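You operate a simulated robot arm through the tools that you are given. There is no shell and no other tool. Be economical: measure what you need, move in short steps, check, and stop when the job is done.

You are at the controls of a simulated robot arm. One attempt, no reset.

Task
Close the drawer two.
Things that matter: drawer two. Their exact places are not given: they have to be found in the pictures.

It is judged by the outcome, as a careful person would: the job done as asked, and still so three seconds after it is handed in. It fails if anything else is knocked over, pushed out of place, dropped, spilled or broken.

Robot
A 7-joint arm with a two-finger parallel gripper on a trunk, on a base that drives. Base frame: it is fixed to the floor where the robot stands at the start and does not move with it; the origin is under the middle of the robot, x ahead of it, y to its left, z up. Readings come in m, degrees, newtons and seconds.
With the tool pointing down near the work surface it reaches from about 0.46 to 0.92 m from the robot's upright axis, wherever it stands. Its first joint turns from -115.0 to 115.0 degrees. Places, roughly: drawer two [0.9, 0.1, 0.5]. Payload 3.91 kg.
The tool frame sits at the grasp point between the pads (the TCP): z along the fingers, y along the line on which they close. The tips reach 0.03 m beyond it. Largest opening 0.11 m; finger width 0.02, thickness 0.01; the body of the gripper, 0.048 by 0.112 m, starts 0.055 m behind the TCP.
Orientation is that of the tool frame in the base frame, as a unit quaternion [x, y, z, w]. With the fingers straight down and closing along the base's y, the tool's x points along the base's -x, its y along +y and its z along -z.

Tools
- The arm moves only by the tool jog_arm. Its argument "series" is a list that holds one entry, the list of rows, each a list of 7 numbers: the shift along the tool's x, y, z in m, then the turn, a rotation vector about the tool's x, y, z in degrees, then the opening, from 0 (shut) to 1 (fully open). In form: [[[tx, ty, tz, rx, ry, rz, claw], ...]]. A call has 1 to 12 rows; each row is the pose to reach, as a shift and turn from the pose commanded when the call began, along the tool's axes at that moment. A row lasts 0.2 s, in which the tool goes at most 0.05 m and 8.6 degrees; a call with a longer step from one row to the next is refused whole, and so is a gripper value outside its range. Where a pose cannot be reached the arm comes as near as it can. A force on the tool above 40 N (or 10 N above the force at the start of the call, whichever is more), or a blocked arm, ends the call early, and 0.2 s more pass. The fingers move at their own pace (about 0.153 m/s each) and stop on an object; they squeeze with about 25 N. The grip force told is the motor's: it shows also when the fingers shut on nothing. Time passes only in rows, and 0.2 s behind the last, so rows that repeat a pose let the fingers close. It gives the time, the measured TCP pose, the force on the tool (base axes), the opening and the grip force at its end, in the units of the frame above (readings bear some noise).
- Cameras (640 x 400 px; columns grow to the right, rows downward): "scene" is now at [0.2247, 0.1822, 1.1085]; the picture's right is [-0.42, -0.91, 0.00], its down [-0.61, 0.28, -0.74] and it looks along [0.67, -0.31, -0.67] (base axes); focal length 264 px, centre (320, 200). "wrist" rides on the gripper at [0.072, 0.017, -0.103] in the tool frame; the picture's right is [-0.23, 0.97, 0.00], its down [-0.76, -0.18, -0.62] and it looks along [-0.61, -0.14, 0.78] (tool axes); focal length 222 px, centre (320, 200).
- capture(camera): a new picture of that camera. No time passes.
- raise_lower(by): slides the trunk up (or, below 0, down) by that many m; the arm and the scene camera ride with it, the base frame stays. It gives what a move gives, with no picture.
- drive_base(legs): drives the robot by 1 to 6 legs, each [ahead, left, turn to the left] in m, m and degrees, along the robot's own axes; the way and the turn of a leg run together, so that a leg with both is an arc; at most 1.5 m and 180 degrees a leg. The arm and the cameras ride along, it lands a little off, and it stops where it bumps. It gives what a move gives.
- aim_head(pan, tilt): turns the head with the scene camera to pan (to the left, within 80 degrees either way) and tilt (down, from -29 to 69), counted from straight ahead of the robot. It gives what a move gives.
- measure_at(camera, pixels): for up to 12 pixels [column, row] of the newest picture of that camera ("zoom" is the newest enlarged one), the place [x, y, z] in the base frame of the surface seen there, good to about 0.002 m, but the place of the scene camera against the robot may be out by one fixed shift of up to 0.018 m in any direction. No time passes.
- enlarge(camera, box): a new picture of the part [left, top, right, bottom] of that camera's present view, enlarged. No time passes.
- job_done(): hands the job in; it is judged then, once.

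Work in short steps. Measure before you move; look again where a grasp or a placing could have gone wrong, and mend it. You have 80 turns and 60 pictures in all, those below and enlarged ones among them. Open the gripper and draw the arm clear of the work before you hand the job in, unless the task says otherwise; then end with one line.

The tools are called after "Call:" as a command line: name --argument value ..., lists and objects as JSON in quotes. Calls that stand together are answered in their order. jog_arm: Moves the arm, as the interface text tells. Its arguments: {"type":"object","properties":{"series":{"type":"array","items":{"type":"array","items":{"type":"array","items":{"type":"number"}}}}},"required":["series"]} The other tools are called the same way: raise_lower (by) slides the trunk up or down; drive_base (legs) drives the base; aim_head (pan, tilt) turns the head that bears the scene camera; capture (camera) takes a picture; measure_at (camera, pixels) gives the place of the surface under pixels of a picture; enlarge (camera, box) takes an enlarged picture of a part of a camera's view; job_done () hands the job in.

At the start:

```text
time: 0.0
tool_pos: [0.6302, -0.2166, 0.7327]
tool_rot: [0.0, 1.0, 0.0, 0.0]
contact_force: [0.1, -0.3, 0.6]
width: 0.1101
gripper_force: 0.1
trunk travel left (down, up): [-0.45, 0.54]
robot x, y, heading: [0.0006, -0.0014, 0.1]
head pan, tilt: [-24.8, 42.4]
```

scene: 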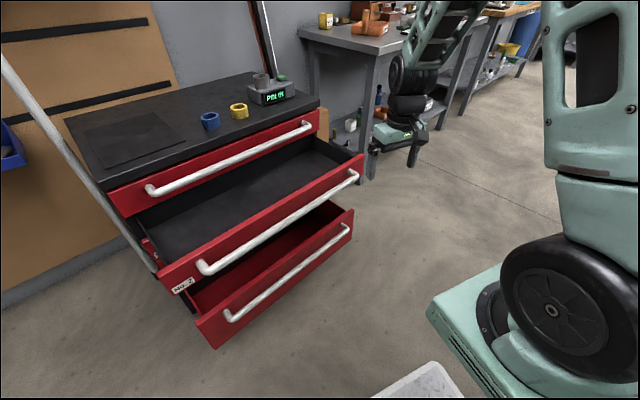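
wrist: 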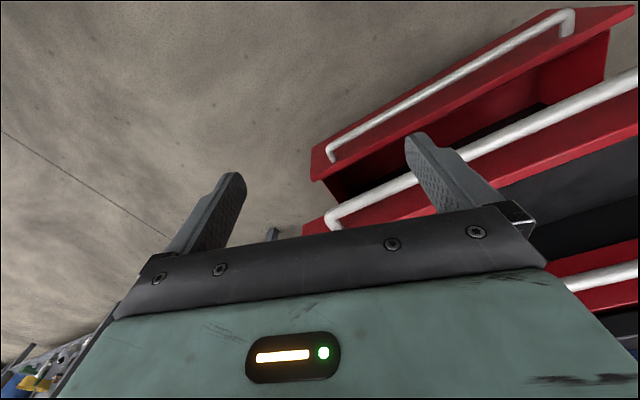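

The middle drawer seems to carry the label near (183,285). I enlarge it to read it and measure the fronts and handles.

Call:
enlarge --camera "scene" --box '[100, 120, 370, 350]'

Call:
measure_at --camera "scene" --pixels '[[183, 285], [203, 268], [280, 222], [354, 176], [165, 275], [360, 160], [230, 316], [348, 230], [150, 190], [308, 126], [120, 205], [316, 115]]'

```text
1.74 times, centred on (235, 235) of scene
```

zoom: 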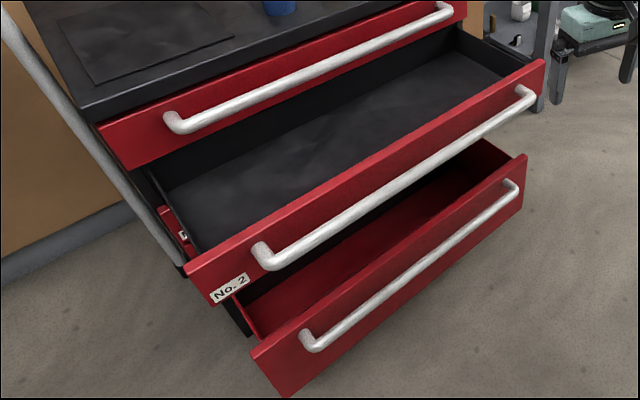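

```text
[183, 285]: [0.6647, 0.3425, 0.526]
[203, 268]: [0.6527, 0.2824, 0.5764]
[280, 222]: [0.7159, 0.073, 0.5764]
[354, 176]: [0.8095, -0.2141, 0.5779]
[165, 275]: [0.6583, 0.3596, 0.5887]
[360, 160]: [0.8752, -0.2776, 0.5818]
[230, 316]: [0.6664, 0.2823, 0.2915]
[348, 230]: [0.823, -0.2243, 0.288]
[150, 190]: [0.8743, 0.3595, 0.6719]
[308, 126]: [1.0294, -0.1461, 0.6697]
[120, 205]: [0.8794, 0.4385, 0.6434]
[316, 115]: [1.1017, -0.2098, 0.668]
```

The label reads "No. 2" on the middle drawer, open by about 0.23 m. I measure its front's edges, and the same handle through the wrist camera to find the scene camera's shift.

Call:
measure_at --camera "zoom" --pixels '[[192, 268], [212, 303], [230, 290], [370, 200], [385, 225], [400, 213], [180, 222], [262, 255], [525, 95], [420, 200], [445, 185]]'

Call:
measure_at --camera "wrist" --pixels '[[333, 219], [380, 190], [540, 127], [630, 90], [335, 153], [520, 140], [600, 110], [600, 278], [600, 130]]'

```text
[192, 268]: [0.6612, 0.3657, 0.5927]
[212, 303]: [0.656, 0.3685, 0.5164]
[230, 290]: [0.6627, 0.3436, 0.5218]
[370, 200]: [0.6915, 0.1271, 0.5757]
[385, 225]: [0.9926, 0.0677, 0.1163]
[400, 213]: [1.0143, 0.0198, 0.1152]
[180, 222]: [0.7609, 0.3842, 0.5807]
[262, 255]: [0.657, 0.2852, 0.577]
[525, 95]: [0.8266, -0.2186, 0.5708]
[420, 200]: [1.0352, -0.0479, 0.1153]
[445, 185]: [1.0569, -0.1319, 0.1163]
```

```text
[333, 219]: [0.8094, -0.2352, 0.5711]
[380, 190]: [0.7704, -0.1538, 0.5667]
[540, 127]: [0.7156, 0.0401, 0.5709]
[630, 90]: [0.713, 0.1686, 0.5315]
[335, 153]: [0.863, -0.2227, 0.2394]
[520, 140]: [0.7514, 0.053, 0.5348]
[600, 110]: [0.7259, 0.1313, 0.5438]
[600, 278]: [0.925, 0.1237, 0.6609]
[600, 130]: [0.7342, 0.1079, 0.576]
```

The wrist agrees with the scene to within about 6 mm: front at about z 0.505–0.59, handle at z 0.57 and pushing direction (0.954, 0.301). I shut the gripper and pitch the tool level, staying where it is clear of the drawer.

Call:
jog_arm --series '[[[0, 0, 0, 0, -8.2, 0, 0], [0, 0, 0, 0, -16.4, 0, 0], [0, 0, 0, 0, -24.6, 0, 0], [0, 0, 0, 0, -32.8, 0, 0], [0, 0, 0, 0, -41, 0, 0], [0, 0, 0, 0, -49.2, 0, 0], [0, 0, 0, 0, -57.4, 0, 0], [0, 0, 0, 0, -65.6, 0, 0], [0, 0, 0, 0, -73.8, 0, 0], [0, 0, 0, 0, -82, 0, 0], [0, 0, 0, 0, -90, 0, 0]]]'

```text
time: 2.4
tool_pos: [0.6409, -0.2231, 0.7268]
tool_rot: [0.002, 0.706, -0.001, 0.709]
contact_force: [0.2, 0.2, 0.2]
width: 0.0001
gripper_force: 25.7
out of reach, approached as far as the arm can: row 6, 7, 8, 9, 10, 11
trunk travel left (down, up): [-0.45, 0.54]
robot x, y, heading: [0.0006, -0.0023, -0.1]
head pan, tilt: [-24.8, 42.4]
```

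The tool is level, close to the arm's inner limit. I yaw it 17.5° left to face the drawer and slide sideways to the drawer's middle, at y about 0, still at z 0.73.

Call:
jog_arm --series '[[[0, 0.04, 0, -3, 0, 0, 0], [0, 0.08, 0, -6, 0, 0, 0], [0, 0.12, 0, -9, 0, 0, 0], [0, 0.16, 0, -12, 0, 0, 0], [0, 0.2, 0, -15, 0, 0, 0], [0, 0.222, 0, -17.5, 0, 0, 0]]]'

```text
time: 3.8
tool_pos: [0.644, 0.0006, 0.7214]
tool_rot: [-0.108, 0.699, 0.107, 0.698]
contact_force: [0.2, 0.4, 0.2]
width: 0.0
gripper_force: 25.0
out of reach, approached as far as the arm can: row 1, 2, 3, 4, 5, 6
trunk travel left (down, up): [-0.45, 0.54]
robot x, y, heading: [-0.0025, -0.0005, -0.2]
head pan, tilt: [-24.8, 42.4]
```

The pose is good: tips about 5 cm short of the handle plane. I lower the trunk by 0.19 so that the tool comes to z about 0.53.

Call:
raise_lower --by -0.19

Call:
capture --camera "scene"

Call:
capture --camera "wrist"

```text
time: 5.9
tool_pos: [0.6458, 0.0007, 0.5328]
tool_rot: [-0.107, 0.699, 0.108, 0.699]
contact_force: [0.0, 0.5, 0.0]
width: 0.0
gripper_force: 25.2
trunk travel left (down, up): [-0.26, 0.73]
robot x, y, heading: [0.001, 0.0017, 0.1]
head pan, tilt: [-24.8, 42.4]
```

```text
56 pictures are left
```

scene: 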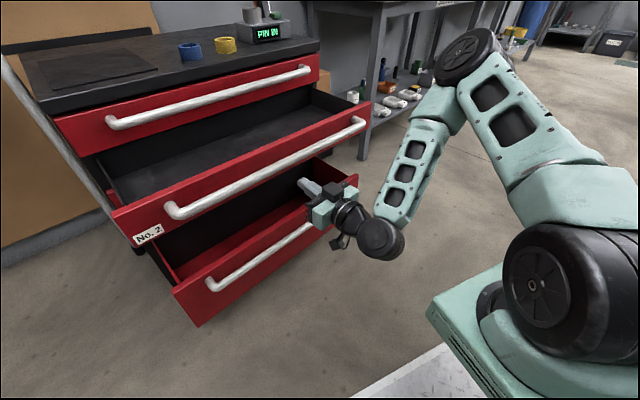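

```text
55 pictures are left
```

wrist: 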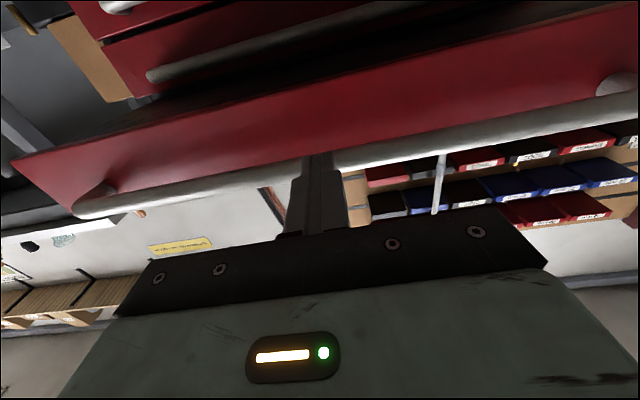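

The wrist now sees the drawer's front from below (bottom edge near row 90 at column 320). I measure the face's bottom edge, the handle and the bay above it.

Call:
measure_at --camera "wrist" --pixels '[[320, 95], [320, 105], [320, 130], [320, 145], [250, 177], [380, 155], [318, 165], [250, 115], [400, 80]]'

Call:
enlarge --camera "scene" --box '[240, 100, 420, 280]'

```text
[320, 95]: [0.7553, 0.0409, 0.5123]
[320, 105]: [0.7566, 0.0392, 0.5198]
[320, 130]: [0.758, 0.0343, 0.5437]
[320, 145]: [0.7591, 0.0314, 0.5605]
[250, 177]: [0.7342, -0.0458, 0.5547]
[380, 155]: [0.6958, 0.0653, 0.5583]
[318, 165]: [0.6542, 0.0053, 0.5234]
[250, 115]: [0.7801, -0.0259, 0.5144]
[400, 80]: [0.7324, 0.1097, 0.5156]
```

```text
2.22 times, centred on (330, 190) of scene
```

zoom: 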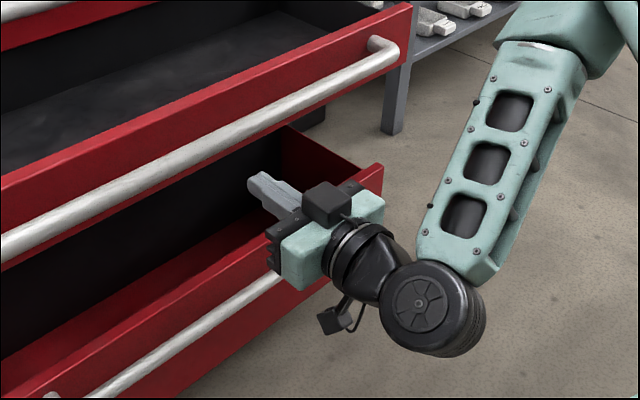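

The free band of the face runs from z 0.507 to 0.555, and the tool is at 0.533 with a gap of about 0.09. I advance 5 cm and check the height.

Call:
jog_arm --series '[[[0, 0, 0.025, 0, 0, 0, 0], [0, 0, 0.05, 0, 0, 0, 0]]]'

```text
time: 6.5
tool_pos: [0.6944, 0.0149, 0.5289]
tool_rot: [-0.106, 0.699, 0.107, 0.699]
contact_force: [-0.3, -0.1, -0.3]
width: 0.0
gripper_force: 24.8
trunk travel left (down, up): [-0.26, 0.73]
robot x, y, heading: [0.0023, 0.0012, -0.2]
head pan, tilt: [-24.8, 42.4]
```

The height is 0.529, inside the band. I go on slowly into contact and push about 6 cm.

Call:
jog_arm --series '[[[0, 0, 0.02, 0, 0, 0, 0], [0, 0, 0.03, 0, 0, 0, 0], [0, 0, 0.04, 0, 0, 0, 0], [0, 0, 0.05, 0, 0, 0, 0], [0, 0, 0.06, 0, 0, 0, 0], [0, 0, 0.07, 0, 0, 0, 0], [0, 0, 0.08, 0, 0, 0, 0], [0, 0, 0.09, 0, 0, 0, 0], [0, 0, 0.1, 0, 0, 0, 0]]]'

Call:
capture --camera "scene"

```text
time: 8.5
tool_pos: [0.788, 0.0437, 0.5342]
tool_rot: [-0.108, 0.698, 0.108, 0.7]
contact_force: [-0.4, 0.3, -0.3]
width: 0.0
gripper_force: 24.5
trunk travel left (down, up): [-0.26, 0.73]
robot x, y, heading: [0.0031, -0.0012, -0.2]
head pan, tilt: [-24.8, 42.4]
```

```text
53 pictures are left
```

scene: 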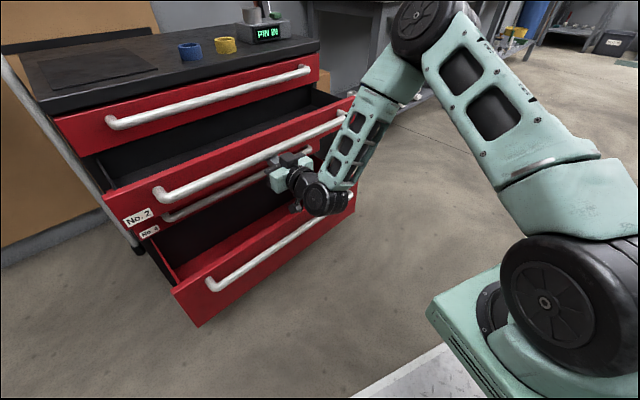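

The drawer moves in, and a closed drawer with its own label shows beneath. I read both labels before going on.

Call:
enlarge --camera "scene" --box '[100, 180, 200, 250]'

Call:
measure_at --camera "scene" --pixels '[[160, 194], [240, 157], [175, 216], [240, 188], [110, 122], [210, 92]]'

```text
5.71 times, centred on (150, 215) of scene
```

zoom: 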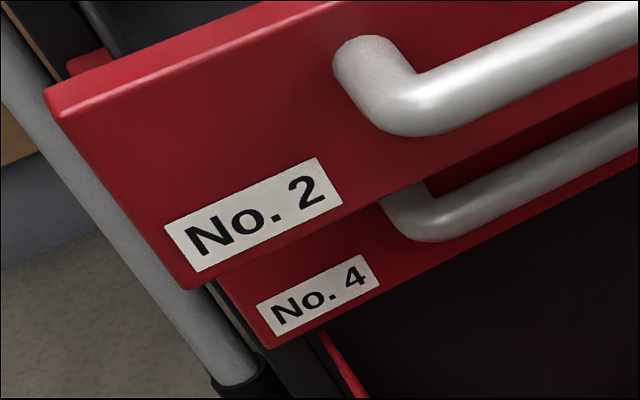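

```text
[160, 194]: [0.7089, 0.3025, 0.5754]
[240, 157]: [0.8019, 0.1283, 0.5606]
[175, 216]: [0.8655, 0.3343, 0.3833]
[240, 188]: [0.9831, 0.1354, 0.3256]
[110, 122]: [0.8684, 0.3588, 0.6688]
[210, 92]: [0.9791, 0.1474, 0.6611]
```

It is drawer two (the one below is No. 4), with about 0.17 m left to go. I push another 0.12 m.

Call:
jog_arm --series '[[[0, 0, 0.01, 0, 0, 0, 0], [0, 0, 0.02, 0, 0, 0, 0], [0, 0, 0.03, 0, 0, 0, 0], [0, 0, 0.04, 0, 0, 0, 0], [0, 0, 0.05, 0, 0, 0, 0], [0, 0, 0.06, 0, 0, 0, 0], [0, 0, 0.07, 0, 0, 0, 0], [0, 0, 0.08, 0, 0, 0, 0], [0, 0, 0.09, 0, 0, 0, 0], [0, 0, 0.1, 0, 0, 0, 0], [0, 0, 0.11, 0, 0, 0, 0], [0, 0, 0.12, 0, 0, 0, 0]]]'

Call:
capture --camera "scene"

```text
time: 11.1
tool_pos: [0.9048, 0.0818, 0.5302]
tool_rot: [-0.108, 0.699, 0.107, 0.699]
contact_force: [-2.2, -1.1, 0.0]
width: 0.0
gripper_force: 25.4
trunk travel left (down, up): [-0.26, 0.73]
robot x, y, heading: [0.0002, -0.0028, -0.2]
head pan, tilt: [-24.8, 42.4]
```

```text
51 pictures are left
```

scene: 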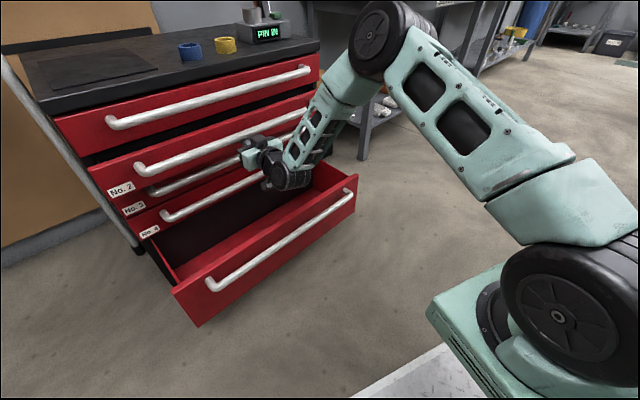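

All on course; TCP n is 0.887 with about 0.047 left. I push on in small steps until the drawer seats.

Call:
jog_arm --series '[[[0, 0, 0.01, 0, 0, 0, 0], [0, 0, 0.02, 0, 0, 0, 0], [0, 0, 0.03, 0, 0, 0, 0], [0, 0, 0.035, 0, 0, 0, 0], [0, 0, 0.04, 0, 0, 0, 0], [0, 0, 0.044, 0, 0, 0, 0], [0, 0, 0.048, 0, 0, 0, 0], [0, 0, 0.052, 0, 0, 0, 0], [0, 0, 0.056, 0, 0, 0, 0]]]'

Call:
capture --camera "scene"

Call:
enlarge --camera "scene" --box '[50, 50, 350, 240]'

```text
time: 13.1
tool_pos: [0.9541, 0.0962, 0.5309]
tool_rot: [-0.107, 0.699, 0.108, 0.699]
contact_force: [-18.0, -6.0, 6.6]
width: 0.0
gripper_force: 24.7
trunk travel left (down, up): [-0.26, 0.73]
robot x, y, heading: [-0.0026, -0.0032, -0.0]
head pan, tilt: [-24.8, 42.4]
stopped in row 9: the force on the tool passed its limit (the readings are from after the stop); the commanded pose is now the measured one
```

```text
50 pictures are left
```

scene: 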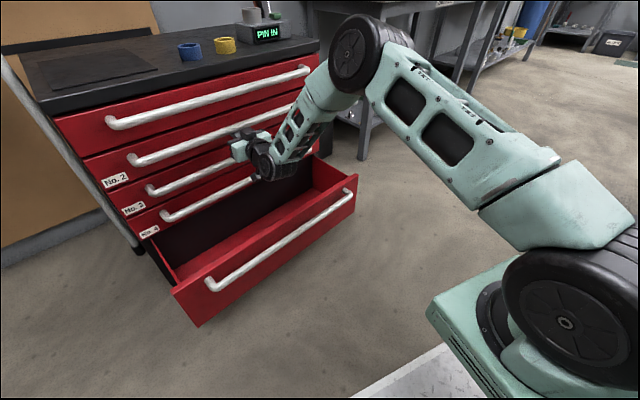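

```text
2.11 times, centred on (200, 145) of scene
```

zoom: 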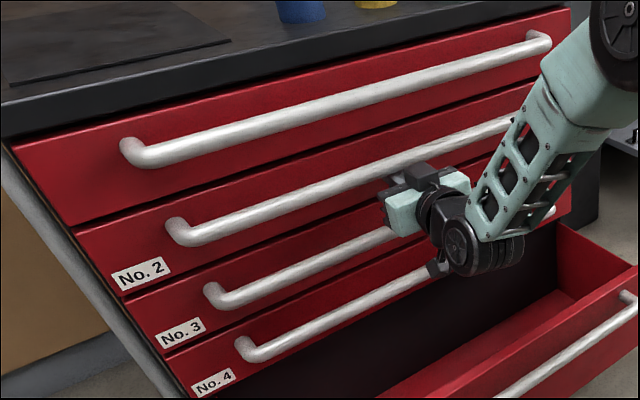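

The push stopped on force with the front flush with its neighbours: seated. I draw straight back and then look again.

Call:
jog_arm --series '[[[0, 0, -0.01, 0, 0, 0, 0], [0, 0, -0.04, 0, 0, 0, 0], [0, 0, -0.08, 0, 0, 0, 0], [0, 0, -0.12, 0, 0, 0, 0], [0, 0, -0.16, 0, 0, 0, 0], [0, 0, -0.2, 0, 0, 0, 0], [0, 0, -0.24, 0, 0, 0, 0], [0, 0, -0.27, 0, 0, 0, 0.3], [0, 0, -0.27, 0, 0, 0, 0.7], [0, 0, -0.27, 0, 0, 0, 1]]]'

Call:
capture --camera "scene"

Call:
measure_at --camera "scene" --pixels '[[115, 181], [133, 209], [149, 232], [75, 140], [95, 170], [135, 160], [110, 122], [150, 190]]'

Call:
enlarge --camera "scene" --box '[50, 50, 350, 240]'

```text
time: 15.3
tool_pos: [0.6964, 0.0144, 0.5346]
tool_rot: [-0.107, 0.699, 0.107, 0.699]
contact_force: [-0.1, 0.3, -0.2]
width: 0.1098
gripper_force: 0.0
trunk travel left (down, up): [-0.26, 0.73]
robot x, y, heading: [0.0017, 0.0017, 0.1]
head pan, tilt: [-24.8, 42.4]
```

```text
48 pictures are left
```

scene: 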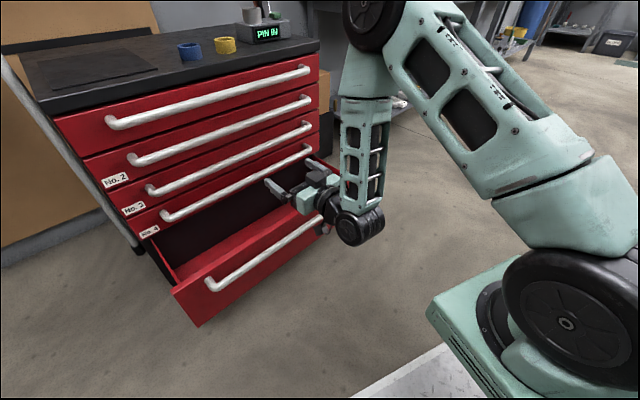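

```text
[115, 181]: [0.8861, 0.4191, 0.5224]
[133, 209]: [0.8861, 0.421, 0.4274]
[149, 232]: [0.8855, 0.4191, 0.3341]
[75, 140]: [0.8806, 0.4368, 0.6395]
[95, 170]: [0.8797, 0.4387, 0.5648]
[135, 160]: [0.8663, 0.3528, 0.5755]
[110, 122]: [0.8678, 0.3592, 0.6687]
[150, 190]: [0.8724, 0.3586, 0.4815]
```

```text
2.11 times, centred on (200, 145) of scene
```

zoom: 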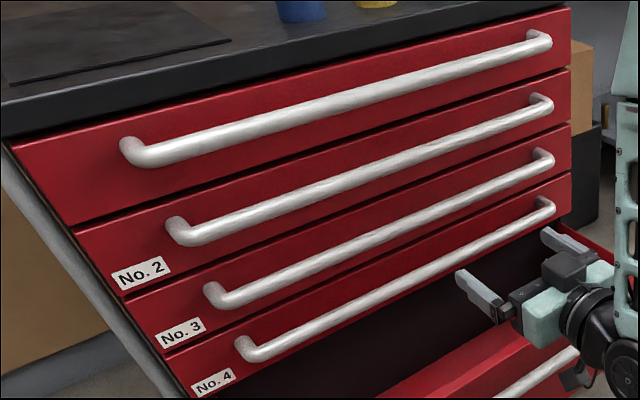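

Drawer two's label sits within a millimetre of the plane of drawers three and four, so it is fully closed. Nothing else has moved, the gripper is open and the arm is clear, so I hand the job in.

Call:
job_done

```text
The job is handed in.
```

Drawer two is closed flush with its neighbours, the other drawers and the items on the cabinet are where they were, and the arm is clear with the gripper open.
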